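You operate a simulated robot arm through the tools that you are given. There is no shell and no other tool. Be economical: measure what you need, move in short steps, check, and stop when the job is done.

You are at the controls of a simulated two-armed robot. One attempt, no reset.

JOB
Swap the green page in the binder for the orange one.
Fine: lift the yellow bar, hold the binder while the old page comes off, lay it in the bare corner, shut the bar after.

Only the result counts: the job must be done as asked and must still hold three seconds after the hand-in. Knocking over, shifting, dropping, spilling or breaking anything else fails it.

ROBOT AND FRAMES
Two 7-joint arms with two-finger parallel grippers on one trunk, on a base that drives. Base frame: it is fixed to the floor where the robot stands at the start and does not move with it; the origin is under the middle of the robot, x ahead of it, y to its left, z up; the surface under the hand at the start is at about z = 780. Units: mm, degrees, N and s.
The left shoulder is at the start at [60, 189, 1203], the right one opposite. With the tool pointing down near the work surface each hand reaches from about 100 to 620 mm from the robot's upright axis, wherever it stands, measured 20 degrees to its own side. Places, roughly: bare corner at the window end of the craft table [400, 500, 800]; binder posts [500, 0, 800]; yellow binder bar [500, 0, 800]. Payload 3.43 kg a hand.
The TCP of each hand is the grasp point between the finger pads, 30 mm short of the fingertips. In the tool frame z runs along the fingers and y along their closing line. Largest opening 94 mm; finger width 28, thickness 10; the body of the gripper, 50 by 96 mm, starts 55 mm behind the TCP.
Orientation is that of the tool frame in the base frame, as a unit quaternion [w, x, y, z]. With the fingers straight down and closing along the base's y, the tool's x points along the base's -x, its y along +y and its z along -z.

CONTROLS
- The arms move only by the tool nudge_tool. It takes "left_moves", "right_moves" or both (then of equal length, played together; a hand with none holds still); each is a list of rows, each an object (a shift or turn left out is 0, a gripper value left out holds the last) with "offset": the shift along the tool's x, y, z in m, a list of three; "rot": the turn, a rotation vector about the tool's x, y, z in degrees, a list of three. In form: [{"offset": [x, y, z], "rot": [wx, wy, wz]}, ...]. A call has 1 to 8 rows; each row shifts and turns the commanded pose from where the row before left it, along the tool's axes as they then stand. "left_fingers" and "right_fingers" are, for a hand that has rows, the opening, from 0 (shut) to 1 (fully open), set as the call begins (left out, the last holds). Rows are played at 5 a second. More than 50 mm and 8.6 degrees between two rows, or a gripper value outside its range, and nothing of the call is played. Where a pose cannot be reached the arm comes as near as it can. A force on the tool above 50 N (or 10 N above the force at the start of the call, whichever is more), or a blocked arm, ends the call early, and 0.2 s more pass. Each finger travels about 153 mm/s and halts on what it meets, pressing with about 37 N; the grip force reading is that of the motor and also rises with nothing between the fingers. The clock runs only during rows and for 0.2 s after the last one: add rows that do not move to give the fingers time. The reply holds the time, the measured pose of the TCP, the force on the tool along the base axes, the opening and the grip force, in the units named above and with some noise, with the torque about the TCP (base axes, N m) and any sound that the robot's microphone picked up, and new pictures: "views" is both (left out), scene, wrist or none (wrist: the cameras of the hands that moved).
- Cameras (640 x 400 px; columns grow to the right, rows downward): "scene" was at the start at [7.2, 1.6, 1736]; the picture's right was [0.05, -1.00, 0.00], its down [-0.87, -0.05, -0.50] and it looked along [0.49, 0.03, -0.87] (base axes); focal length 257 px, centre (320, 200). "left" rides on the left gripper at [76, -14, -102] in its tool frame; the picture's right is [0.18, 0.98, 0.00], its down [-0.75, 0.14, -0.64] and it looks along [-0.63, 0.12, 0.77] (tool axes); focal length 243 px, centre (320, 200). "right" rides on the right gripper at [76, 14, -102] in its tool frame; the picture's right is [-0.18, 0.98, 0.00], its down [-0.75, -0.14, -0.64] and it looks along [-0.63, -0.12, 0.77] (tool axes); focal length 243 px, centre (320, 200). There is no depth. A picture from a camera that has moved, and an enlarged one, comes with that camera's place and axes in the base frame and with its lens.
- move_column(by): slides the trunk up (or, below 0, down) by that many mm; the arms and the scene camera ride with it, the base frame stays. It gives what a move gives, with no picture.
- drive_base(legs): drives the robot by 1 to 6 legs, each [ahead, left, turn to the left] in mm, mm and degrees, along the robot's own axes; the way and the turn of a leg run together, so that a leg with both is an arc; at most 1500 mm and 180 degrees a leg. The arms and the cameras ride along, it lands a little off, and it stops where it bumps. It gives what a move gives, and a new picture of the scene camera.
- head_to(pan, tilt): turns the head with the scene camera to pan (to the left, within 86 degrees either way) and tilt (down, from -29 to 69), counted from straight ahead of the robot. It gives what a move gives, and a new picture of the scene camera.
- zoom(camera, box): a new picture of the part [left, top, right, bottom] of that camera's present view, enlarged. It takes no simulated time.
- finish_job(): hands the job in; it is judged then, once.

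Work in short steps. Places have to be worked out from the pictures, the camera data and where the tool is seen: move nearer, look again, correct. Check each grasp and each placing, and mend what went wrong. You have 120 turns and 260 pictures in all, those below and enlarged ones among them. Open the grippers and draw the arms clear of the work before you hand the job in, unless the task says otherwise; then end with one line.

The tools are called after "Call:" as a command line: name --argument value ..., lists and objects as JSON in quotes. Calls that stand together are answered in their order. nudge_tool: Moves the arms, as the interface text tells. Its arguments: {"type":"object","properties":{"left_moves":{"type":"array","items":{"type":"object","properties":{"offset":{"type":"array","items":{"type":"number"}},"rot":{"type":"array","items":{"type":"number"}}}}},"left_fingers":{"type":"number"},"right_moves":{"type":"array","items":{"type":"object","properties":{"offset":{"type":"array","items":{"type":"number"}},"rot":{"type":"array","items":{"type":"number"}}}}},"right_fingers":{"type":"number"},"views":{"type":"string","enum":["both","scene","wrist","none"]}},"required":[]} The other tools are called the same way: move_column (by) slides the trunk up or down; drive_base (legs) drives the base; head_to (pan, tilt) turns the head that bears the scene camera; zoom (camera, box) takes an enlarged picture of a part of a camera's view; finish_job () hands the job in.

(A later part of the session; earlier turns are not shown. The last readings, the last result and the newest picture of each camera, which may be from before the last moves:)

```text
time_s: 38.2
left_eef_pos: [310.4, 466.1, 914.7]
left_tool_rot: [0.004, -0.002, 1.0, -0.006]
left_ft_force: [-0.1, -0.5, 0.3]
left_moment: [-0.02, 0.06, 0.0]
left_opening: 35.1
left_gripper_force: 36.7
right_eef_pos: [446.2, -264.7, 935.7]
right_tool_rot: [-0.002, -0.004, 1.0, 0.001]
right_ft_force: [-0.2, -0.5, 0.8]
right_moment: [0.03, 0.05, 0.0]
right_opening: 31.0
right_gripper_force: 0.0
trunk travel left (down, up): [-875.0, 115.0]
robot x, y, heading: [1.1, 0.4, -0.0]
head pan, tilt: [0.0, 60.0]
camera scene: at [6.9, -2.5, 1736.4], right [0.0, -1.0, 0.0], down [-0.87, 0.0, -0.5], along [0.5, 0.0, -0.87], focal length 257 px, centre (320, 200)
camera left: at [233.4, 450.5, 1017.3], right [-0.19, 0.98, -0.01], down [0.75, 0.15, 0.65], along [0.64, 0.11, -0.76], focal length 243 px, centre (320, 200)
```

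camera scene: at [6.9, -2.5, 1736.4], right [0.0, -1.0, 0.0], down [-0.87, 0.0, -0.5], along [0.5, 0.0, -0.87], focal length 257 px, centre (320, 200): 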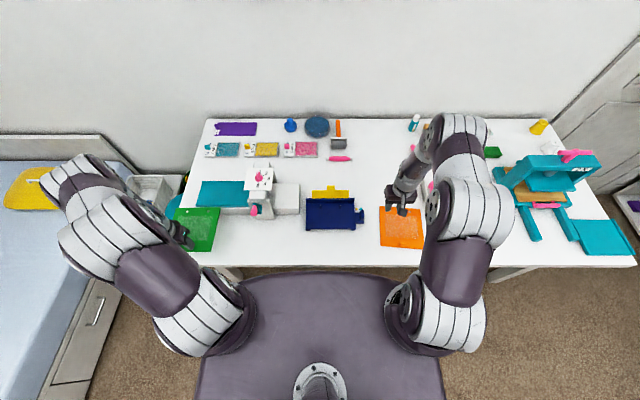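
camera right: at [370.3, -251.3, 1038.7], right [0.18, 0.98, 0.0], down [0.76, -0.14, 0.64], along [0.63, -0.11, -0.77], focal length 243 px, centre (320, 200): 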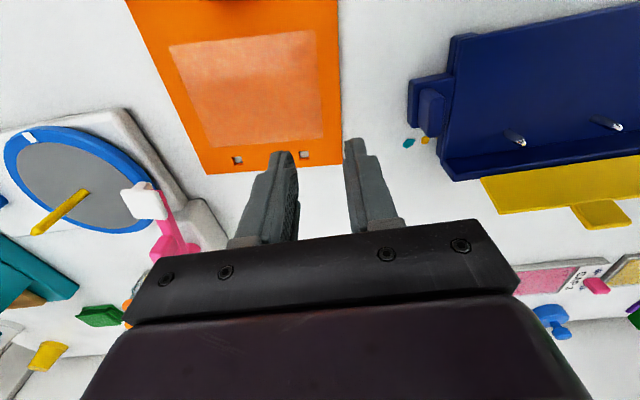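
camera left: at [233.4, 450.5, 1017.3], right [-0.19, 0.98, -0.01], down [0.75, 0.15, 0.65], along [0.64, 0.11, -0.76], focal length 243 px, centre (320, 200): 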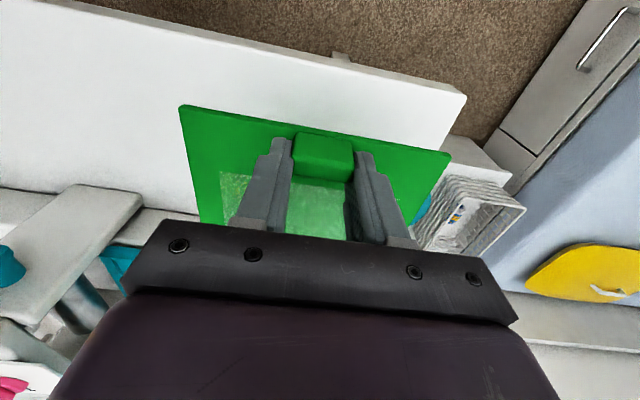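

Lower above the bare corner.

Call:
nudge_tool --left_moves '[{"offset": [0, 0.008, 0.03]}, {"offset": [0, 0, 0.03]}, {"offset": [0, 0, 0.02]}, {}]' --views "both"

Call:
zoom --camera "scene" --box '[150, 170, 310, 280]'

```text
time_s: 39.2
left_eef_pos: [313.2, 473.1, 833.9]
left_tool_rot: [0.004, -0.003, 1.0, -0.007]
left_ft_force: [-0.4, 0.1, -1.2]
left_moment: [0.03, 0.05, 0.01]
left_opening: 35.2
left_gripper_force: 37.0
right_eef_pos: [446.3, -264.1, 935.6]
right_tool_rot: [-0.001, -0.005, 1.0, 0.001]
right_ft_force: [-0.7, 0.1, 0.1]
right_moment: [-0.02, 0.01, -0.01]
right_opening: 30.9
right_gripper_force: 0.1
trunk travel left (down, up): [-875.0, 115.0]
robot x, y, heading: [-1.0, 0.7, -0.1]
head pan, tilt: [0.0, 60.0]
camera scene: at [7.7, -1.5, 1736.4], right [0.0, -1.0, 0.0], down [-0.87, 0.0, -0.5], along [0.5, 0.0, -0.87], focal length 257 px, centre (320, 200)
camera left: at [236.0, 457.7, 936.3], right [-0.19, 0.98, -0.01], down [0.75, 0.15, 0.65], along [0.64, 0.11, -0.76], focal length 243 px, centre (320, 200)
```

scene: 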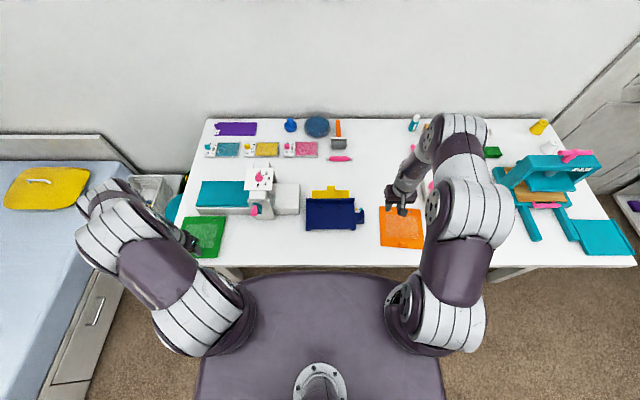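
left: 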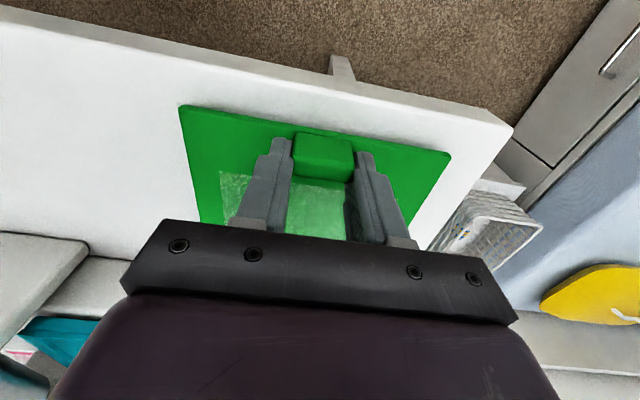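

```text
3.64 times, centred on (230, 225) of scene
camera zoom: at [7.7, -1.5, 1736.4], right [0.0, -1.0, 0.0], down [-0.87, 0.0, -0.5], along [0.5, 0.0, -0.87], focal length 933 px, centre (647, 109)
```

zoom: 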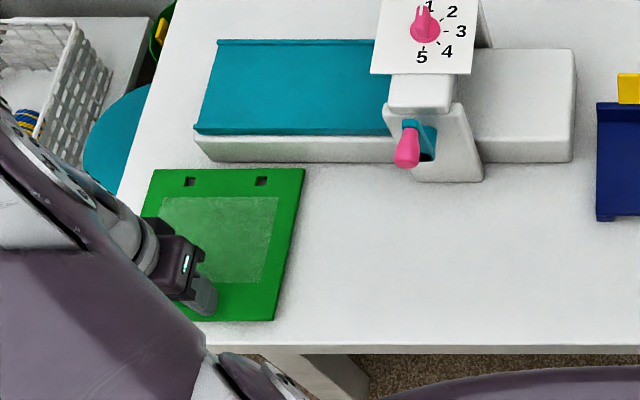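

Clear on all sides. Lower until contact.

Call:
nudge_tool --left_moves '[{"offset": [0, 0, 0.006]}, {"offset": [0, 0, 0.005]}, {"offset": [0, 0, 0.004]}, {}]' --views "none"

```text
time_s: 40.2
left_eef_pos: [313.3, 471.9, 822.3]
left_tool_rot: [0.005, -0.003, 1.0, -0.004]
left_ft_force: [1.6, 4.6, 32.5]
left_moment: [0.34, 0.48, -0.07]
left_opening: 35.0
left_gripper_force: 36.8
right_eef_pos: [444.8, -266.3, 935.7]
right_tool_rot: [0.0, -0.004, 1.0, 0.001]
right_ft_force: [-0.3, -0.1, 0.6]
right_moment: [0.01, -0.02, 0.03]
right_opening: 31.1
right_gripper_force: 0.0
trunk travel left (down, up): [-875.0, 115.0]
robot x, y, heading: [4.6, -3.4, 0.1]
head pan, tilt: [0.0, 60.0]
```

In contact (32 N). Ease up 3 mm and release.

Call:
nudge_tool --left_moves '[{"offset": [0, 0, -0.003]}, {}]' --views "none"

Call:
nudge_tool --left_moves '[{}, {}]' --left_fingers 0.6 --views "wrist"

```text
time_s: 40.8
left_eef_pos: [310.5, 470.1, 822.8]
left_tool_rot: [0.003, -0.002, 1.0, -0.007]
left_ft_force: [2.0, 1.3, 11.3]
left_moment: [0.86, -0.89, -0.04]
left_opening: 35.1
left_gripper_force: 37.4
right_eef_pos: [445.5, -265.6, 936.9]
right_tool_rot: [-0.002, -0.004, 1.0, 0.002]
right_ft_force: [0.2, 1.0, -0.3]
right_moment: [0.0, -0.01, 0.0]
right_opening: 30.9
right_gripper_force: 0.1
trunk travel left (down, up): [-875.0, 115.0]
robot x, y, heading: [2.4, -0.3, 0.0]
head pan, tilt: [0.0, 60.0]
```

```text
time_s: 41.4
left_eef_pos: [312.4, 471.4, 821.0]
left_tool_rot: [0.004, -0.003, 1.0, -0.007]
left_ft_force: [0.7, -0.1, -1.0]
left_moment: [0.02, 0.01, 0.01]
left_opening: 56.4
left_gripper_force: 0.1
right_eef_pos: [446.7, -264.2, 936.1]
right_tool_rot: [-0.002, -0.004, 1.0, 0.001]
right_ft_force: [0.7, -0.3, 0.9]
right_moment: [0.01, 0.02, 0.03]
right_opening: 30.9
right_gripper_force: 0.1
trunk travel left (down, up): [-875.0, 115.0]
robot x, y, heading: [-3.0, -0.7, 0.3]
head pan, tilt: [0.0, 60.0]
camera left: at [234.5, 455.7, 925.4], right [-0.19, 0.98, -0.01], down [0.75, 0.15, 0.64], along [0.64, 0.11, -0.76], focal length 243 px, centre (320, 200)
```

left: 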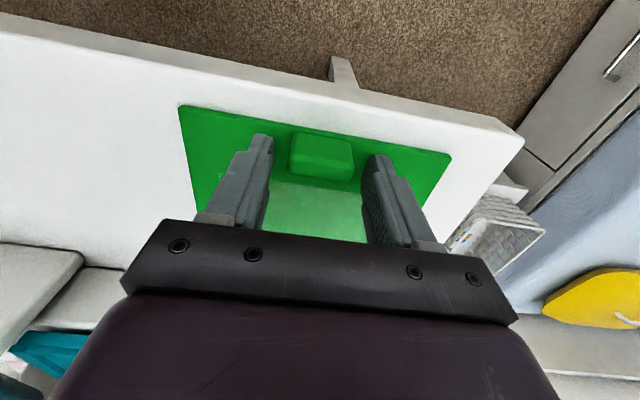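

Released. Raise the left hand and check the page.

Call:
nudge_tool --left_moves '[{"offset": [0, 0, -0.03]}, {"offset": [0, 0, -0.05]}, {"offset": [0, 0, -0.05]}, {"offset": [0, -0.02, -0.045]}]' --views "both"

Call:
zoom --camera "scene" --box '[280, 160, 440, 260]'

```text
time_s: 42.4
left_eef_pos: [308.1, 450.0, 998.4]
left_tool_rot: [0.004, -0.004, 1.0, -0.007]
left_ft_force: [0.2, 0.0, -0.2]
left_moment: [-0.01, -0.01, 0.02]
left_opening: 56.4
left_gripper_force: 0.1
right_eef_pos: [446.5, -265.8, 935.4]
right_tool_rot: [-0.002, -0.005, 1.0, 0.002]
right_ft_force: [0.0, -1.0, -0.6]
right_moment: [0.02, -0.02, 0.04]
right_opening: 30.9
right_gripper_force: 0.0
trunk travel left (down, up): [-875.0, 115.0]
robot x, y, heading: [2.0, 1.5, -0.1]
head pan, tilt: [0.0, 60.0]
camera scene: at [6.6, -4.7, 1736.3], right [0.0, -1.0, 0.0], down [-0.87, 0.0, -0.5], along [0.5, 0.0, -0.87], focal length 257 px, centre (320, 200)
camera left: at [230.4, 436.6, 1101.8], right [-0.19, 0.98, -0.01], down [0.75, 0.15, 0.65], along [0.64, 0.11, -0.76], focal length 243 px, centre (320, 200)
```

scene: 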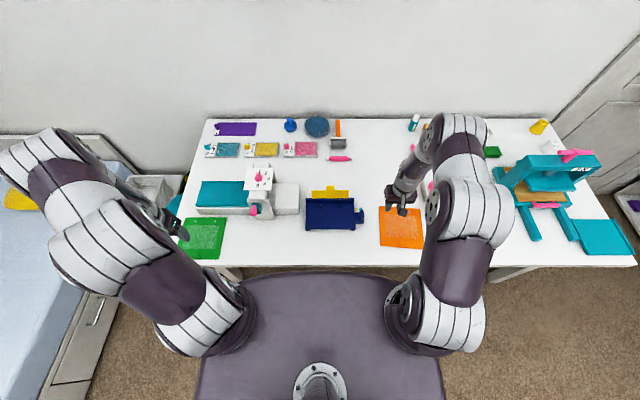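
left: 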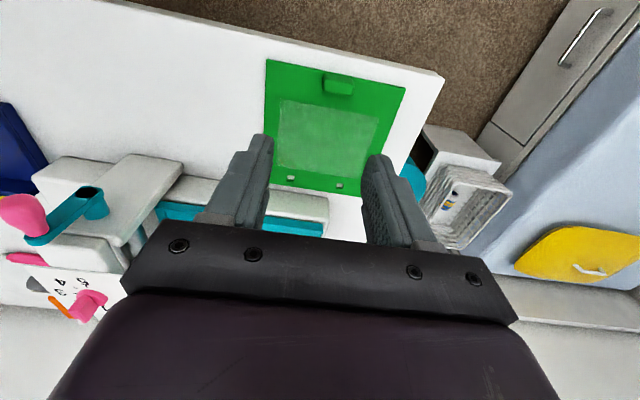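

```text
4.00 times, centred on (360, 210) of scene
camera zoom: at [6.6, -4.7, 1736.3], right [0.0, -1.0, 0.0], down [-0.87, 0.0, -0.5], along [0.5, 0.0, -0.87], focal length 1027 px, centre (160, 160)
```

zoom: 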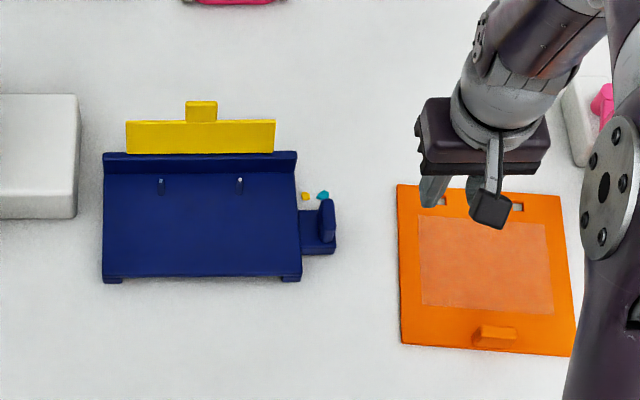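

Green page lies flat in the corner. Now bring the right hand back to view the orange page's tab (≈[355,-323]).

Call:
nudge_tool --right_moves '[{"offset": [0.039, -0.015, 0.009]}, {"offset": [0.039, -0.015, 0.009]}, {"offset": [0.039, -0.015, 0.009]}, {"offset": [0.039, -0.015, 0.009]}, {"rot": [0, 0, 4.5]}, {}]' --right_fingers 0.6 --views "wrist"

Call:
zoom --camera "right" --box '[200, 80, 440, 230]'

Call:
zoom --camera "scene" --box '[360, 190, 440, 240]'

```text
time_s: 43.8
left_eef_pos: [308.7, 452.9, 997.9]
left_tool_rot: [0.004, -0.002, 1.0, -0.007]
left_ft_force: [-0.3, -0.2, -0.1]
left_moment: [0.02, -0.02, 0.01]
left_opening: 56.2
left_gripper_force: 0.0
right_eef_pos: [289.6, -327.5, 901.7]
right_tool_rot: [-0.001, 0.036, 0.999, 0.0]
right_ft_force: [0.0, -0.1, 0.1]
right_moment: [0.01, 0.0, -0.02]
right_opening: 56.5
right_gripper_force: 0.0
trunk travel left (down, up): [-875.0, 115.0]
robot x, y, heading: [1.1, 0.2, 0.2]
head pan, tilt: [0.0, 60.0]
camera right: at [214.3, -307.9, 1003.0], right [0.25, 0.97, 0.0], down [0.74, -0.19, 0.64], along [0.62, -0.16, -0.77], focal length 243 px, centre (320, 200)
```

right: 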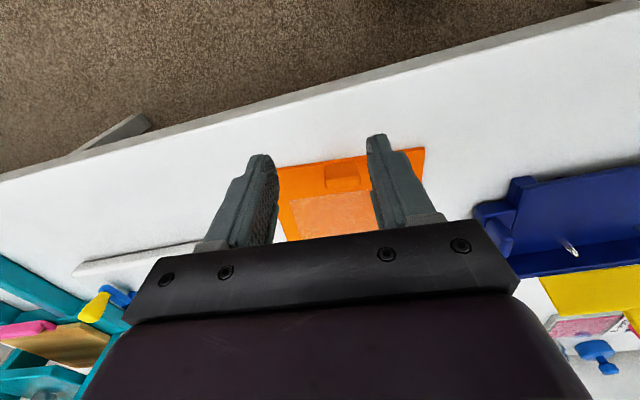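

```text
2.67 times, centred on (320, 155) of right
camera zoom: at [214.3, -307.9, 1003.0], right [0.25, 0.97, 0.0], down [0.74, -0.19, 0.64], along [0.62, -0.16, -0.77], focal length 647 px, centre (320, 320)
```

zoom: 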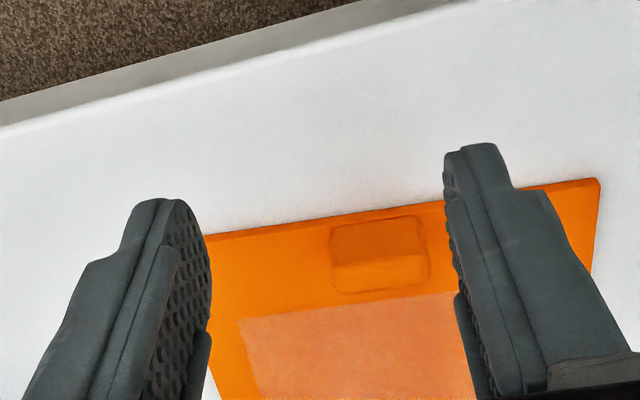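

```text
8.00 times, centred on (400, 215) of scene
camera zoom: at [7.9, -1.7, 1736.4], right [0.0, -1.0, 0.0], down [-0.87, 0.0, -0.5], along [0.5, 0.0, -0.87], focal length 2053 px, centre (-320, 80)
```

zoom: 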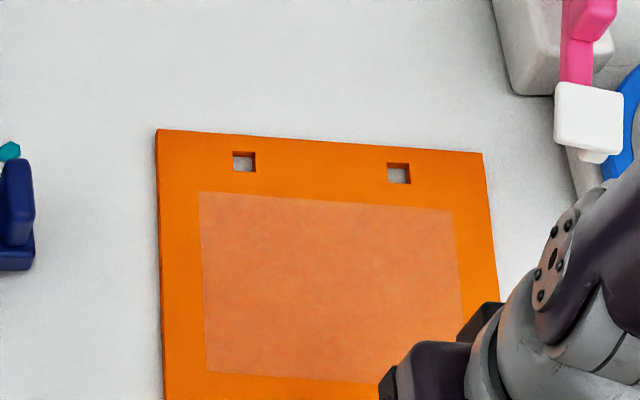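

Orange tab ≈ [359,-321], yaw ≈ -4.2°; the holes-to-tab geometry matches the green page's. Move over the tab.

Call:
nudge_tool --right_moves '[{"offset": [-0.034, 0.0055, 0.027]}, {"offset": [-0.034, 0.0055, 0.027]}, {}]' --views "wrist"

Call:
zoom --camera "right" --box '[200, 80, 440, 230]'

```text
time_s: 44.6
left_eef_pos: [306.5, 453.7, 998.2]
left_tool_rot: [0.004, -0.003, 1.0, -0.008]
left_ft_force: [0.3, 0.2, -0.1]
left_moment: [-0.01, 0.0, -0.03]
left_opening: 56.4
left_gripper_force: 0.1
right_eef_pos: [356.0, -322.8, 846.5]
right_tool_rot: [-0.001, 0.035, 0.999, 0.001]
right_ft_force: [-0.7, 0.8, 0.3]
right_moment: [-0.02, -0.02, -0.01]
right_opening: 56.5
right_gripper_force: 0.2
trunk travel left (down, up): [-875.0, 115.0]
robot x, y, heading: [4.4, 2.3, 0.1]
head pan, tilt: [0.0, 60.0]
camera right: at [280.1, -301.9, 949.7], right [0.25, 0.97, 0.0], down [0.74, -0.19, 0.64], along [0.62, -0.16, -0.77], focal length 243 px, centre (320, 200)
```

right: 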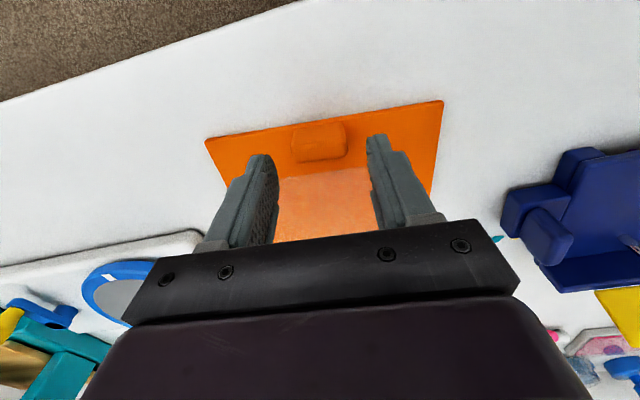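

```text
2.67 times, centred on (320, 155) of right
camera zoom: at [280.1, -301.9, 949.7], right [0.25, 0.97, 0.0], down [0.74, -0.19, 0.64], along [0.62, -0.16, -0.77], focal length 647 px, centre (320, 320)
```

zoom: 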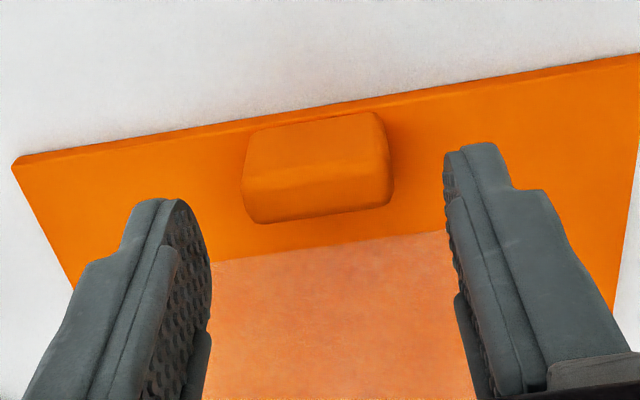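

Aligned. Descend to tab level (~z 820).

Call:
nudge_tool --right_moves '[{"offset": [-0.002, 0, 0.013]}, {"offset": [0, 0, 0.012]}, {}]' --views "wrist"

Call:
zoom --camera "right" --box '[200, 80, 440, 230]'

```text
time_s: 45.4
left_eef_pos: [308.1, 453.6, 997.9]
left_tool_rot: [0.004, -0.003, 1.0, -0.006]
left_ft_force: [0.2, -0.2, -1.0]
left_moment: [0.02, 0.01, -0.02]
left_opening: 56.2
left_gripper_force: 0.0
right_eef_pos: [359.4, -324.6, 821.9]
right_tool_rot: [-0.002, 0.036, 0.999, 0.001]
right_ft_force: [0.7, -0.4, -0.7]
right_moment: [-0.04, 0.01, -0.01]
right_opening: 56.4
right_gripper_force: 0.0
trunk travel left (down, up): [-875.0, 115.0]
robot x, y, heading: [-0.1, 2.5, -0.0]
head pan, tilt: [0.0, 60.0]
camera right: at [284.6, -303.3, 924.2], right [0.25, 0.97, 0.0], down [0.74, -0.19, 0.64], along [0.62, -0.16, -0.77], focal length 243 px, centre (320, 200)
```

right: 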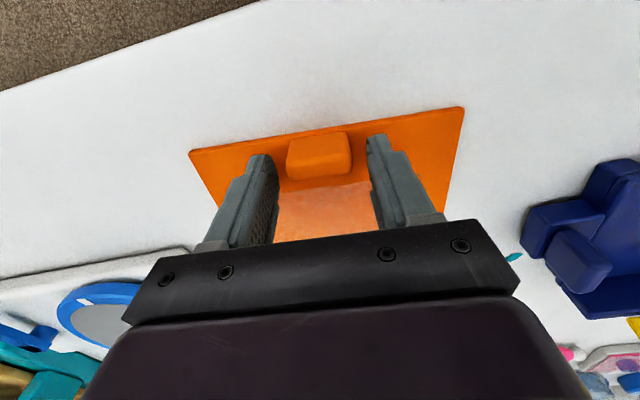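

```text
2.67 times, centred on (320, 155) of right
camera zoom: at [284.6, -303.3, 924.2], right [0.25, 0.97, 0.0], down [0.74, -0.19, 0.64], along [0.62, -0.16, -0.77], focal length 647 px, centre (320, 320)
```

zoom: 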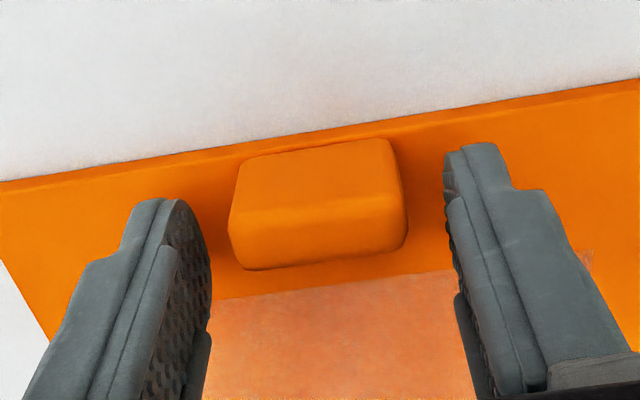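

Shift -2 mm in y, 3 mm down, then close.

Call:
nudge_tool --right_moves '[{"offset": [0, -0.002, 0.003]}, {}]' --views "none"

Call:
nudge_tool --right_moves '[{}, {}, {}]' --right_fingers 0.1 --views "wrist"

Call:
zoom --camera "right" --box '[200, 80, 440, 230]'

```text
time_s: 46.0
left_eef_pos: [308.5, 453.9, 997.9]
left_tool_rot: [0.003, -0.003, 1.0, -0.006]
left_ft_force: [-0.6, -0.1, -0.8]
left_moment: [-0.01, 0.0, -0.01]
left_opening: 56.8
left_gripper_force: 0.0
right_eef_pos: [360.1, -325.2, 819.3]
right_tool_rot: [-0.001, 0.035, 0.999, 0.0]
right_ft_force: [0.2, 0.6, 0.3]
right_moment: [0.0, 0.02, 0.03]
right_opening: 56.3
right_gripper_force: 0.1
trunk travel left (down, up): [-875.0, 115.0]
robot x, y, heading: [1.5, 0.3, 0.2]
head pan, tilt: [0.0, 60.0]
```

```text
time_s: 46.8
left_eef_pos: [308.6, 453.5, 996.7]
left_tool_rot: [0.004, -0.002, 1.0, -0.007]
left_ft_force: [-0.9, 0.7, 0.9]
left_moment: [0.01, -0.03, 0.01]
left_opening: 56.3
left_gripper_force: 0.1
right_eef_pos: [358.3, -325.8, 818.7]
right_tool_rot: [-0.002, 0.035, 0.999, 0.001]
right_ft_force: [0.3, -0.1, 1.3]
right_moment: [-0.02, 0.07, -0.01]
right_opening: 39.3
right_gripper_force: 36.8
trunk travel left (down, up): [-875.0, 115.0]
robot x, y, heading: [-2.0, -1.4, 0.1]
head pan, tilt: [0.0, 60.0]
camera right: at [284.5, -305.1, 921.2], right [0.25, 0.97, 0.0], down [0.74, -0.19, 0.64], along [0.62, -0.16, -0.77], focal length 243 px, centre (320, 200)
```

right: 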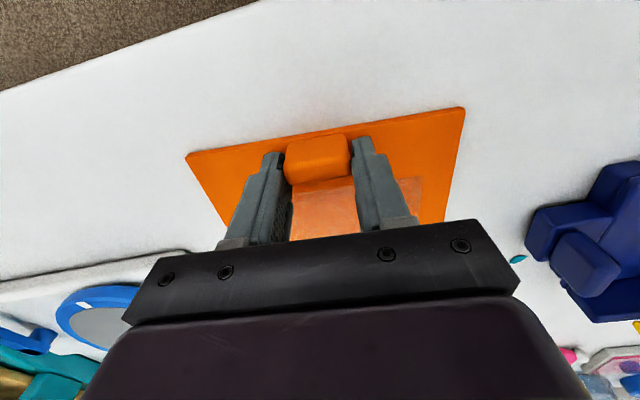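

```text
2.67 times, centred on (320, 155) of right
camera zoom: at [284.5, -305.1, 921.2], right [0.25, 0.97, 0.0], down [0.74, -0.19, 0.64], along [0.62, -0.16, -0.77], focal length 647 px, centre (320, 320)
```

zoom: 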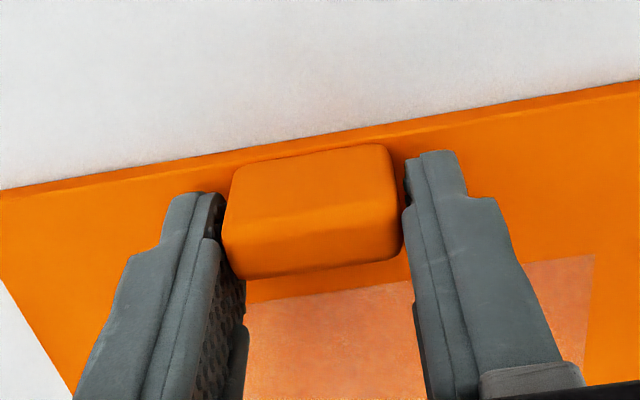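

Gripped at 39 mm, same as the green. Lift 120 mm.

Call:
nudge_tool --right_moves '[{"offset": [0, 0, -0.01]}, {"offset": [0, 0, -0.02]}, {"offset": [0, 0, -0.03]}, {"offset": [0, 0, -0.03]}, {"offset": [0, 0, -0.03]}, {"rot": [0, 0, -4.2]}, {}]' --views "both"

```text
time_s: 48.4
left_eef_pos: [309.5, 452.8, 998.5]
left_tool_rot: [0.004, -0.003, 1.0, -0.006]
left_ft_force: [0.6, -0.5, -0.4]
left_moment: [0.01, 0.01, 0.02]
left_opening: 56.5
left_gripper_force: 0.0
right_eef_pos: [359.5, -325.4, 940.7]
right_tool_rot: [-0.002, -0.001, 1.0, 0.0]
right_ft_force: [-0.7, 0.1, -0.1]
right_moment: [0.01, 0.05, -0.06]
right_opening: 39.3
right_gripper_force: 36.9
trunk travel left (down, up): [-875.0, 115.0]
robot x, y, heading: [-1.6, 0.3, -0.1]
head pan, tilt: [0.0, 60.0]
camera scene: at [7.7, -1.9, 1736.4], right [0.0, -1.0, 0.0], down [-0.87, 0.0, -0.5], along [0.5, 0.0, -0.87], focal length 257 px, centre (320, 200)
camera right: at [283.4, -310.7, 1042.9], right [0.18, 0.98, 0.0], down [0.76, -0.14, 0.64], along [0.63, -0.12, -0.77], focal length 243 px, centre (320, 200)
```

scene: 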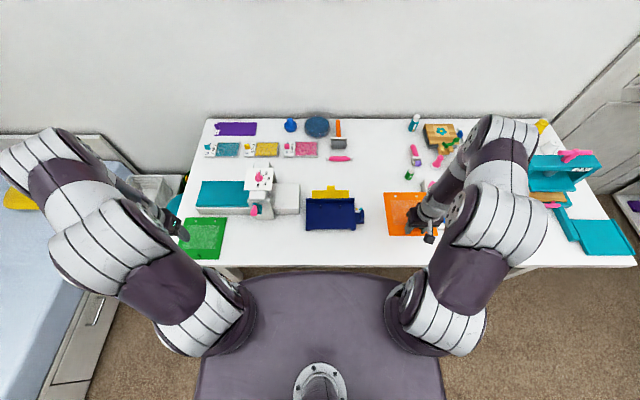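
right: 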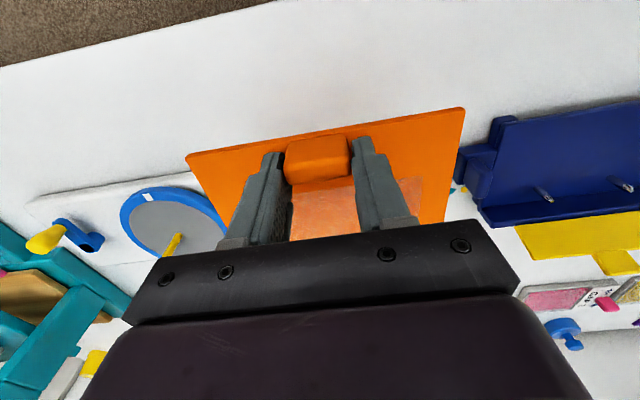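

Carry the page over to the binder.

Call:
nudge_tool --right_moves '[{"offset": [0, 0.0405, -0.003]}, {"offset": [0, 0.0405, -0.003]}, {"offset": [0, 0.0405, -0.003]}, {"offset": [0, 0.0405, -0.003]}, {"offset": [0, 0.0405, -0.003]}, {"offset": [0, 0.0405, -0.003]}, {"offset": [-0.001, 0.0405, -0.003]}, {}]' --views "both"

Call:
zoom --camera "scene" --box '[290, 170, 390, 232]'

```text
time_s: 50.2
left_eef_pos: [308.6, 453.1, 997.8]
left_tool_rot: [0.003, -0.003, 1.0, -0.005]
left_ft_force: [0.2, -1.3, 0.0]
left_moment: [0.02, 0.04, 0.01]
left_opening: 56.6
left_gripper_force: 0.0
right_eef_pos: [363.7, -46.3, 961.1]
right_tool_rot: [-0.002, -0.002, 1.0, 0.001]
right_ft_force: [-0.3, -0.7, 0.0]
right_moment: [0.0, 0.06, -0.02]
right_opening: 39.3
right_gripper_force: 36.8
trunk travel left (down, up): [-875.0, 115.0]
robot x, y, heading: [-3.4, -1.2, -0.1]
head pan, tilt: [0.0, 60.0]
camera scene: at [7.8, -2.8, 1736.4], right [0.0, -1.0, 0.0], down [-0.87, 0.0, -0.5], along [0.5, 0.0, -0.87], focal length 257 px, centre (320, 200)
camera right: at [287.2, -29.2, 1063.7], right [0.18, 0.98, 0.0], down [0.76, -0.14, 0.64], along [0.63, -0.12, -0.77], focal length 243 px, centre (320, 200)
```

scene: 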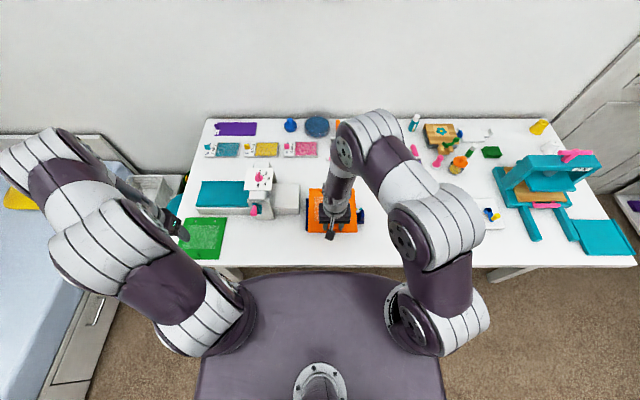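
right: 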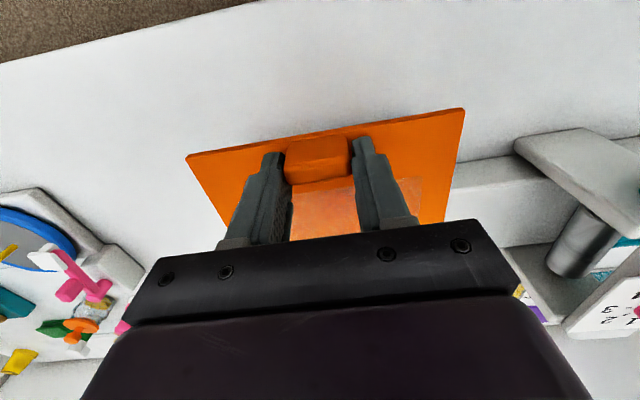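

```text
6.40 times, centred on (340, 201) of scene
camera zoom: at [7.8, -2.8, 1736.4], right [0.0, -1.0, 0.0], down [-0.87, 0.0, -0.5], along [0.5, 0.0, -0.87], focal length 1642 px, centre (192, 194)
```

zoom: 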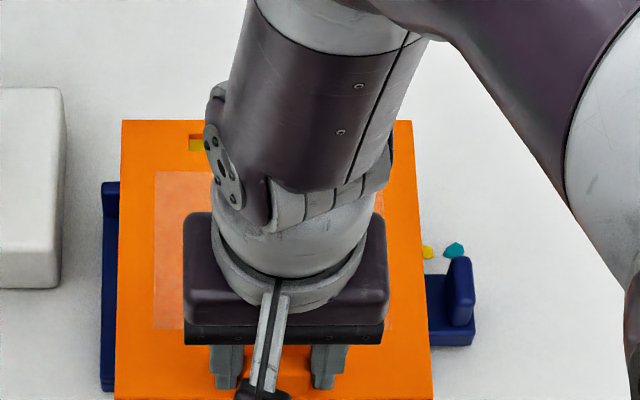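

Bring the left hand (closed) around as a viewing camera for the posts and holes.

Call:
nudge_tool --left_moves '[{"offset": [-0.008, -0.039, -0.002]}, {"offset": [-0.008, -0.039, -0.002]}, {"offset": [-0.008, -0.039, -0.002]}, {"offset": [-0.008, -0.039, -0.002], "rot": [0, 0, 8]}, {"offset": [0, -0.039, -0.002], "rot": [0, 0, 8]}, {"offset": [0, -0.039, -0.002], "rot": [0, 0, 8]}, {"rot": [0, 0, 8]}, {}]' --left_fingers 0 --views "wrist"

```text
time_s: 52.0
left_eef_pos: [330.0, 222.4, 1013.2]
left_tool_rot: [0.005, 0.274, 0.962, -0.005]
left_ft_force: [0.5, -0.4, 0.0]
left_moment: [0.03, 0.03, -0.03]
left_opening: 0.1
left_gripper_force: 33.0
right_eef_pos: [363.8, -44.6, 961.3]
right_tool_rot: [-0.001, -0.001, 1.0, 0.0]
right_ft_force: [-0.2, 0.0, 0.4]
right_moment: [0.02, 0.05, 0.0]
right_opening: 39.5
right_gripper_force: 37.0
trunk travel left (down, up): [-875.0, 115.0]
robot x, y, heading: [-1.5, -0.3, 0.0]
head pan, tilt: [0.0, 60.0]
camera left: at [255.4, 249.1, 1115.8], right [0.36, 0.93, -0.01], down [0.71, -0.27, 0.65], along [0.6, -0.24, -0.76], focal length 243 px, centre (320, 200)
```

left: 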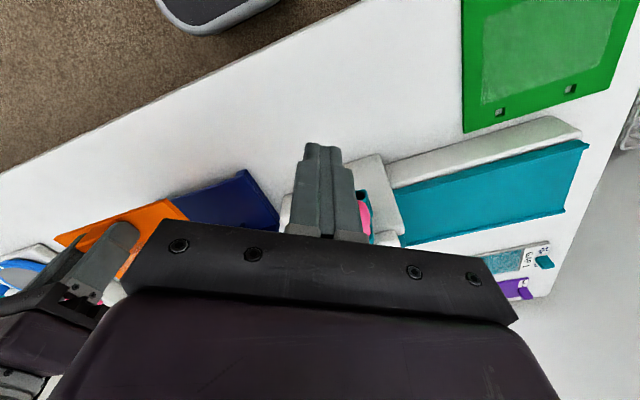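

Adjust yaw/pitch and get nearer for the view.

Call:
nudge_tool --left_moves '[{"offset": [-0.03, -0.011, -0.01]}, {"offset": [-0.03, -0.011, -0.01]}, {"rot": [0, 0, 8]}, {"rot": [0, 0, 8]}, {"rot": [0, -8.5, 0]}, {"rot": [0, -8.5, 0]}, {}]' --views "wrist"

```text
time_s: 53.6
left_eef_pos: [367.2, 171.5, 1034.1]
left_tool_rot: [0.141, 0.4, 0.903, -0.065]
left_ft_force: [0.1, 0.4, 0.3]
left_moment: [0.01, 0.02, 0.01]
left_opening: 0.2
left_gripper_force: 33.0
right_eef_pos: [364.6, -44.9, 960.2]
right_tool_rot: [-0.002, -0.001, 1.0, 0.001]
right_ft_force: [0.7, -0.2, -1.1]
right_moment: [-0.01, 0.04, 0.03]
right_opening: 39.4
right_gripper_force: 37.1
trunk travel left (down, up): [-875.0, 115.0]
robot x, y, heading: [0.2, -1.1, -0.1]
head pan, tilt: [0.0, 60.0]
camera left: at [287.1, 236.6, 1109.0], right [0.61, 0.79, -0.06], down [0.46, -0.29, 0.84], along [0.65, -0.54, -0.54], focal length 243 px, centre (320, 200)
```

left: 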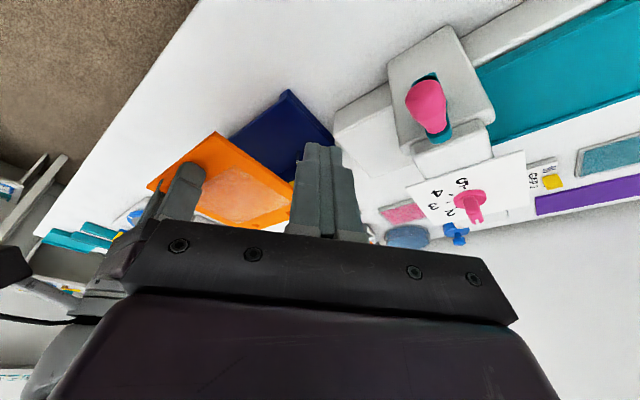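

Open the left fingers for a clear line of sight and lower the page to just above the posts.

Call:
nudge_tool --left_moves '[{}, {}, {}, {}]' --left_fingers 1.0 --right_moves '[{"offset": [0.001, 0.001, 0.025]}, {"offset": [0.001, 0.001, 0.025]}, {"offset": [0, 0.001, 0.022]}, {}]' --views "wrist"

Call:
zoom --camera "left" --box '[220, 100, 420, 225]'

Call:
zoom --camera "scene" --box '[290, 170, 390, 232]'

```text
time_s: 54.6
left_eef_pos: [365.9, 170.6, 1033.7]
left_tool_rot: [0.141, 0.399, 0.904, -0.064]
left_ft_force: [0.6, -0.1, -0.1]
left_moment: [0.01, 0.0, -0.04]
left_opening: 93.7
left_gripper_force: 0.0
right_eef_pos: [358.1, -40.9, 888.4]
right_tool_rot: [-0.002, -0.002, 1.0, 0.0]
right_ft_force: [0.0, 1.0, -0.7]
right_moment: [-0.01, 0.07, -0.02]
right_opening: 39.1
right_gripper_force: 36.9
trunk travel left (down, up): [-875.0, 115.0]
robot x, y, heading: [-0.5, 1.8, 0.1]
head pan, tilt: [0.0, 60.0]
camera right: at [281.6, -25.4, 990.5], right [0.18, 0.98, 0.0], down [0.76, -0.14, 0.64], along [0.63, -0.12, -0.77], focal length 243 px, centre (320, 200)
camera left: at [285.0, 237.0, 1109.4], right [0.61, 0.79, -0.06], down [0.46, -0.29, 0.84], along [0.65, -0.54, -0.54], focal length 243 px, centre (320, 200)
```

right: 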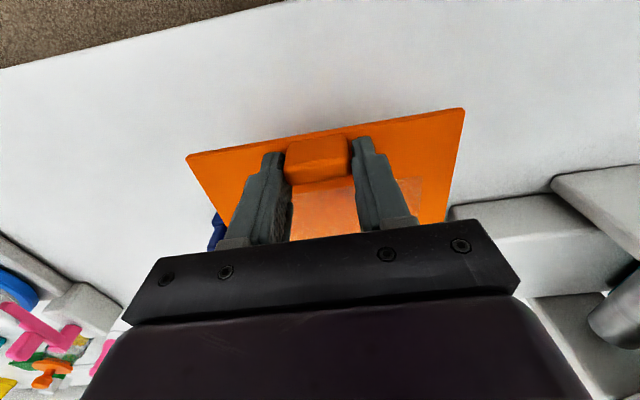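
left: 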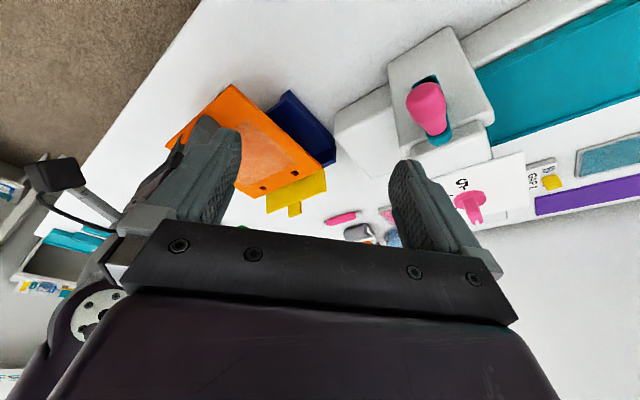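

```text
3.20 times, centred on (320, 162) of left
camera zoom: at [285.0, 237.0, 1109.4], right [0.61, 0.79, -0.06], down [0.46, -0.29, 0.84], along [0.65, -0.54, -0.54], focal length 776 px, centre (320, 320)
```

zoom: 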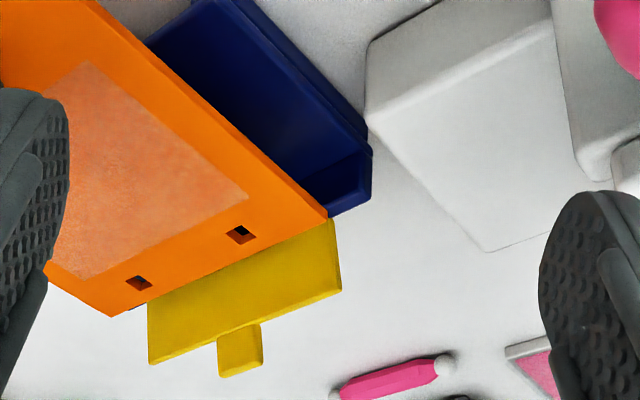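

```text
6.40 times, centred on (340, 201) of scene
camera zoom: at [7.4, -1.9, 1736.4], right [0.0, -1.0, 0.0], down [-0.87, 0.0, -0.5], along [0.5, 0.0, -0.87], focal length 1642 px, centre (192, 194)
```

zoom: 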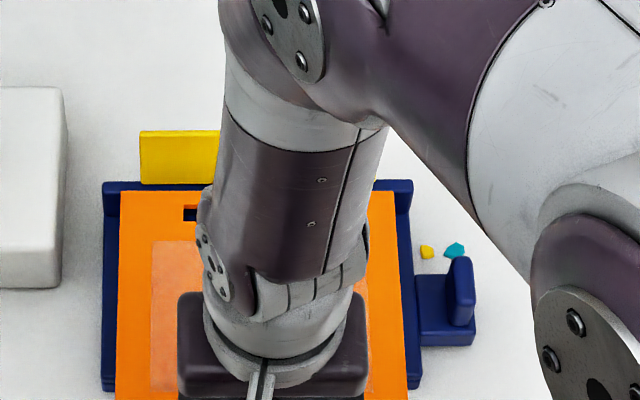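

From both views the holes' midpoint is ≈ [500,-39.5], the posts ≈ [504,-43.5]. Correct by +4 x, -3.5 y, lower slightly, re-check.

Call:
nudge_tool --right_moves '[{"offset": [-0.004, -0.0035, 0.005]}, {"offset": [0, 0, 0.003]}, {}]' --views "none"

Call:
zoom --camera "left" --box '[250, 140, 350, 202]'

Call:
zoom --camera "scene" --box '[300, 180, 350, 211]'

```text
time_s: 55.4
left_eef_pos: [365.4, 171.5, 1032.7]
left_tool_rot: [0.14, 0.4, 0.904, -0.064]
left_ft_force: [-0.5, -1.3, 0.1]
left_moment: [-0.02, 0.0, -0.01]
left_opening: 94.1
left_gripper_force: 0.0
right_eef_pos: [361.5, -43.0, 878.2]
right_tool_rot: [-0.001, -0.002, 1.0, 0.001]
right_ft_force: [0.6, -0.6, -0.9]
right_moment: [-0.03, 0.06, 0.0]
right_opening: 39.6
right_gripper_force: 37.0
trunk travel left (down, up): [-875.0, 115.0]
robot x, y, heading: [0.8, 3.5, -0.0]
head pan, tilt: [0.0, 60.0]
```

```text
6.40 times, centred on (300, 171) of left
camera zoom: at [285.1, 237.0, 1109.3], right [0.61, 0.79, -0.06], down [0.46, -0.29, 0.84], along [0.65, -0.54, -0.54], focal length 1553 px, centre (448, 386)
```

zoom: 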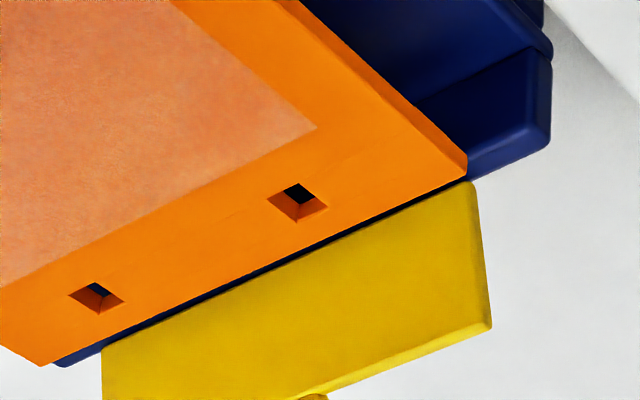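

```text
12.80 times, centred on (325, 196) of scene
camera zoom: at [7.6, -1.8, 1736.4], right [0.0, -1.0, 0.0], down [-0.87, 0.0, -0.5], along [0.5, 0.0, -0.87], focal length 3285 px, centre (256, 258)
```

zoom: 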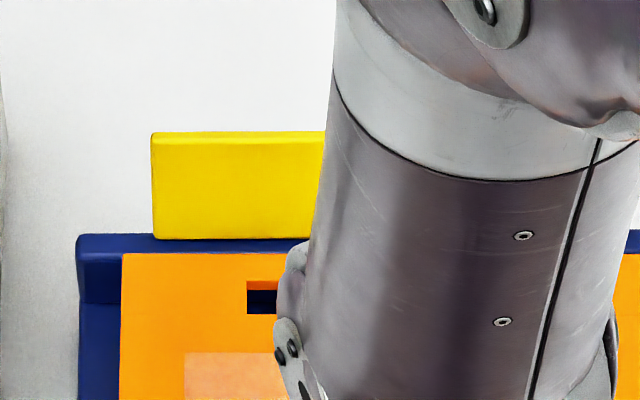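

Holes now ≈ [505,-43] vs posts ≈ [503,-42.5]. Nudge -1 mm in x and lower 8 mm.

Call:
nudge_tool --right_moves '[{"offset": [0.001, 0, 0.004]}, {"offset": [0, 0, 0.004]}, {}]' --views "none"

Call:
zoom --camera "left" --box '[250, 140, 350, 202]'

Call:
zoom --camera "scene" --box '[300, 180, 350, 211]'

```text
time_s: 56.2
left_eef_pos: [366.2, 171.1, 1032.5]
left_tool_rot: [0.14, 0.399, 0.904, -0.064]
left_ft_force: [-0.7, 0.4, -0.3]
left_moment: [0.02, -0.01, -0.01]
left_opening: 94.1
left_gripper_force: 0.0
right_eef_pos: [360.2, -43.0, 871.9]
right_tool_rot: [-0.002, -0.002, 1.0, 0.0]
right_ft_force: [0.3, 0.2, -0.3]
right_moment: [0.02, 0.05, 0.02]
right_opening: 39.2
right_gripper_force: 36.9
trunk travel left (down, up): [-875.0, 115.0]
robot x, y, heading: [-2.2, 4.1, 0.2]
head pan, tilt: [0.0, 60.0]
```

```text
6.40 times, centred on (300, 171) of left
camera zoom: at [285.1, 237.0, 1109.3], right [0.61, 0.79, -0.06], down [0.46, -0.29, 0.84], along [0.65, -0.54, -0.54], focal length 1553 px, centre (448, 386)
```

zoom: 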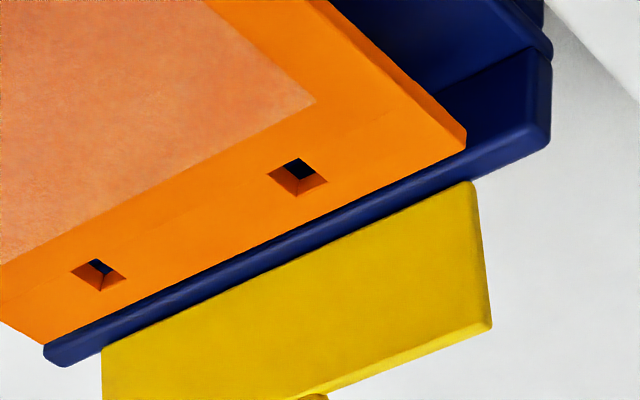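

```text
12.80 times, centred on (325, 196) of scene
camera zoom: at [7.6, -1.9, 1736.4], right [0.0, -1.0, 0.0], down [-0.87, 0.0, -0.5], along [0.5, 0.0, -0.87], focal length 3285 px, centre (256, 258)
```

zoom: 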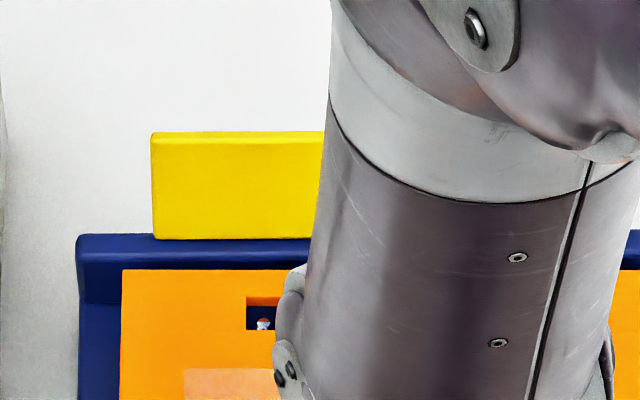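

The post tip shows in the left hole, ~1.5 mm left of centre. Shift +1.5 mm y, and lower 10 mm more.

Call:
nudge_tool --right_moves '[{"offset": [-0.0005, 0.0015, 0.003]}, {"offset": [0, 0, 0.004]}, {"offset": [0, 0, 0.003]}, {}]' --views "none"

Call:
zoom --camera "left" --box '[250, 130, 350, 192]'

Call:
zoom --camera "scene" --box '[300, 180, 350, 211]'

```text
time_s: 57.2
left_eef_pos: [366.5, 170.4, 1033.8]
left_tool_rot: [0.141, 0.399, 0.904, -0.064]
left_ft_force: [-0.2, -0.1, 0.0]
left_moment: [0.0, 0.01, -0.02]
left_opening: 94.2
left_gripper_force: 0.0
right_eef_pos: [361.4, -41.1, 861.8]
right_tool_rot: [-0.001, -0.002, 1.0, 0.001]
right_ft_force: [0.0, 0.1, -1.2]
right_moment: [-0.02, 0.03, 0.01]
right_opening: 39.5
right_gripper_force: 36.6
trunk travel left (down, up): [-875.0, 115.0]
robot x, y, heading: [-2.6, 4.1, -0.0]
head pan, tilt: [0.0, 60.0]
```

```text
6.40 times, centred on (300, 161) of left
camera zoom: at [285.2, 237.0, 1109.3], right [0.61, 0.79, -0.06], down [0.46, -0.29, 0.84], along [0.65, -0.54, -0.54], focal length 1553 px, centre (448, 450)
```

zoom: 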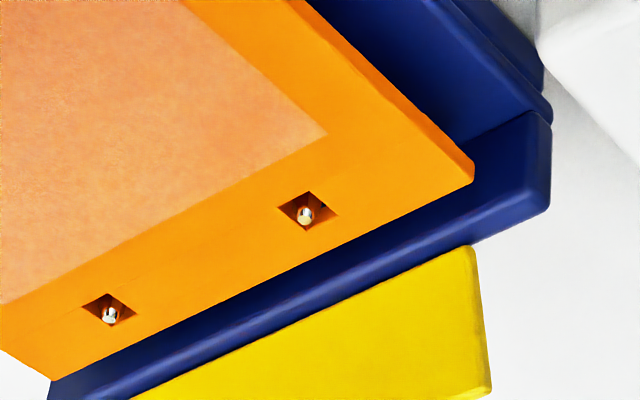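

```text
12.80 times, centred on (325, 196) of scene
camera zoom: at [7.7, -1.8, 1736.4], right [0.0, -1.0, 0.0], down [-0.87, 0.0, -0.5], along [0.5, 0.0, -0.87], focal length 3285 px, centre (256, 258)
```

zoom: 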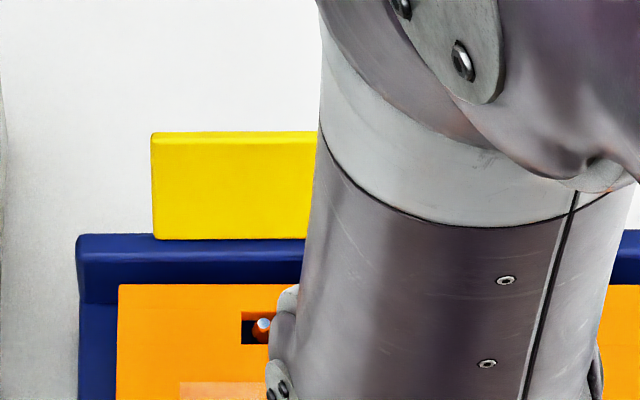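

Both posts are inside both holes. Continue lowering 18 mm.

Call:
nudge_tool --right_moves '[{"offset": [0, 0, 0.005]}, {"offset": [0, 0, 0.005]}, {"offset": [0, 0, 0.004]}, {"offset": [0, 0, 0.004]}, {}]' --views "none"

Call:
zoom --camera "left" --box '[240, 110, 360, 192]'

```text
time_s: 58.4
left_eef_pos: [366.5, 170.9, 1034.2]
left_tool_rot: [0.141, 0.4, 0.903, -0.064]
left_ft_force: [0.6, -0.6, 0.6]
left_moment: [-0.01, -0.02, 0.03]
left_opening: 93.8
left_gripper_force: 0.1
right_eef_pos: [360.9, -39.0, 845.4]
right_tool_rot: [-0.002, -0.002, 1.0, 0.0]
right_ft_force: [-1.7, -0.4, 0.9]
right_moment: [-0.05, -0.13, -0.1]
right_opening: 39.5
right_gripper_force: 36.8
trunk travel left (down, up): [-875.0, 115.0]
robot x, y, heading: [-1.7, 2.0, -0.1]
head pan, tilt: [0.0, 60.0]
```

```text
4.88 times, centred on (300, 151) of left
camera zoom: at [284.9, 236.9, 1109.4], right [0.61, 0.79, -0.06], down [0.46, -0.29, 0.84], along [0.65, -0.54, -0.54], focal length 1184 px, centre (418, 439)
```

zoom: 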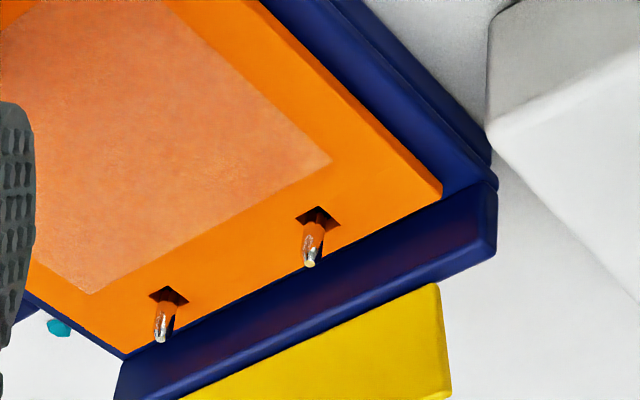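

Posts well through. Lower the last ~3 mm to contact.

Call:
nudge_tool --right_moves '[{"offset": [0, 0, 0.002]}, {"offset": [0, 0, 0.0015]}, {}]' --views "none"

```text
time_s: 59.2
left_eef_pos: [364.9, 170.6, 1033.5]
left_tool_rot: [0.141, 0.4, 0.903, -0.064]
left_ft_force: [-0.6, -0.1, -1.3]
left_moment: [0.0, 0.0, 0.0]
left_opening: 93.7
left_gripper_force: 0.2
right_eef_pos: [359.5, -38.5, 842.2]
right_tool_rot: [-0.001, -0.002, 1.0, 0.0]
right_ft_force: [-3.0, 1.1, 7.5]
right_moment: [0.05, -0.29, 0.04]
right_opening: 39.5
right_gripper_force: 37.2
trunk travel left (down, up): [-875.0, 115.0]
robot x, y, heading: [0.3, 1.0, -0.1]
head pan, tilt: [0.0, 60.0]
```

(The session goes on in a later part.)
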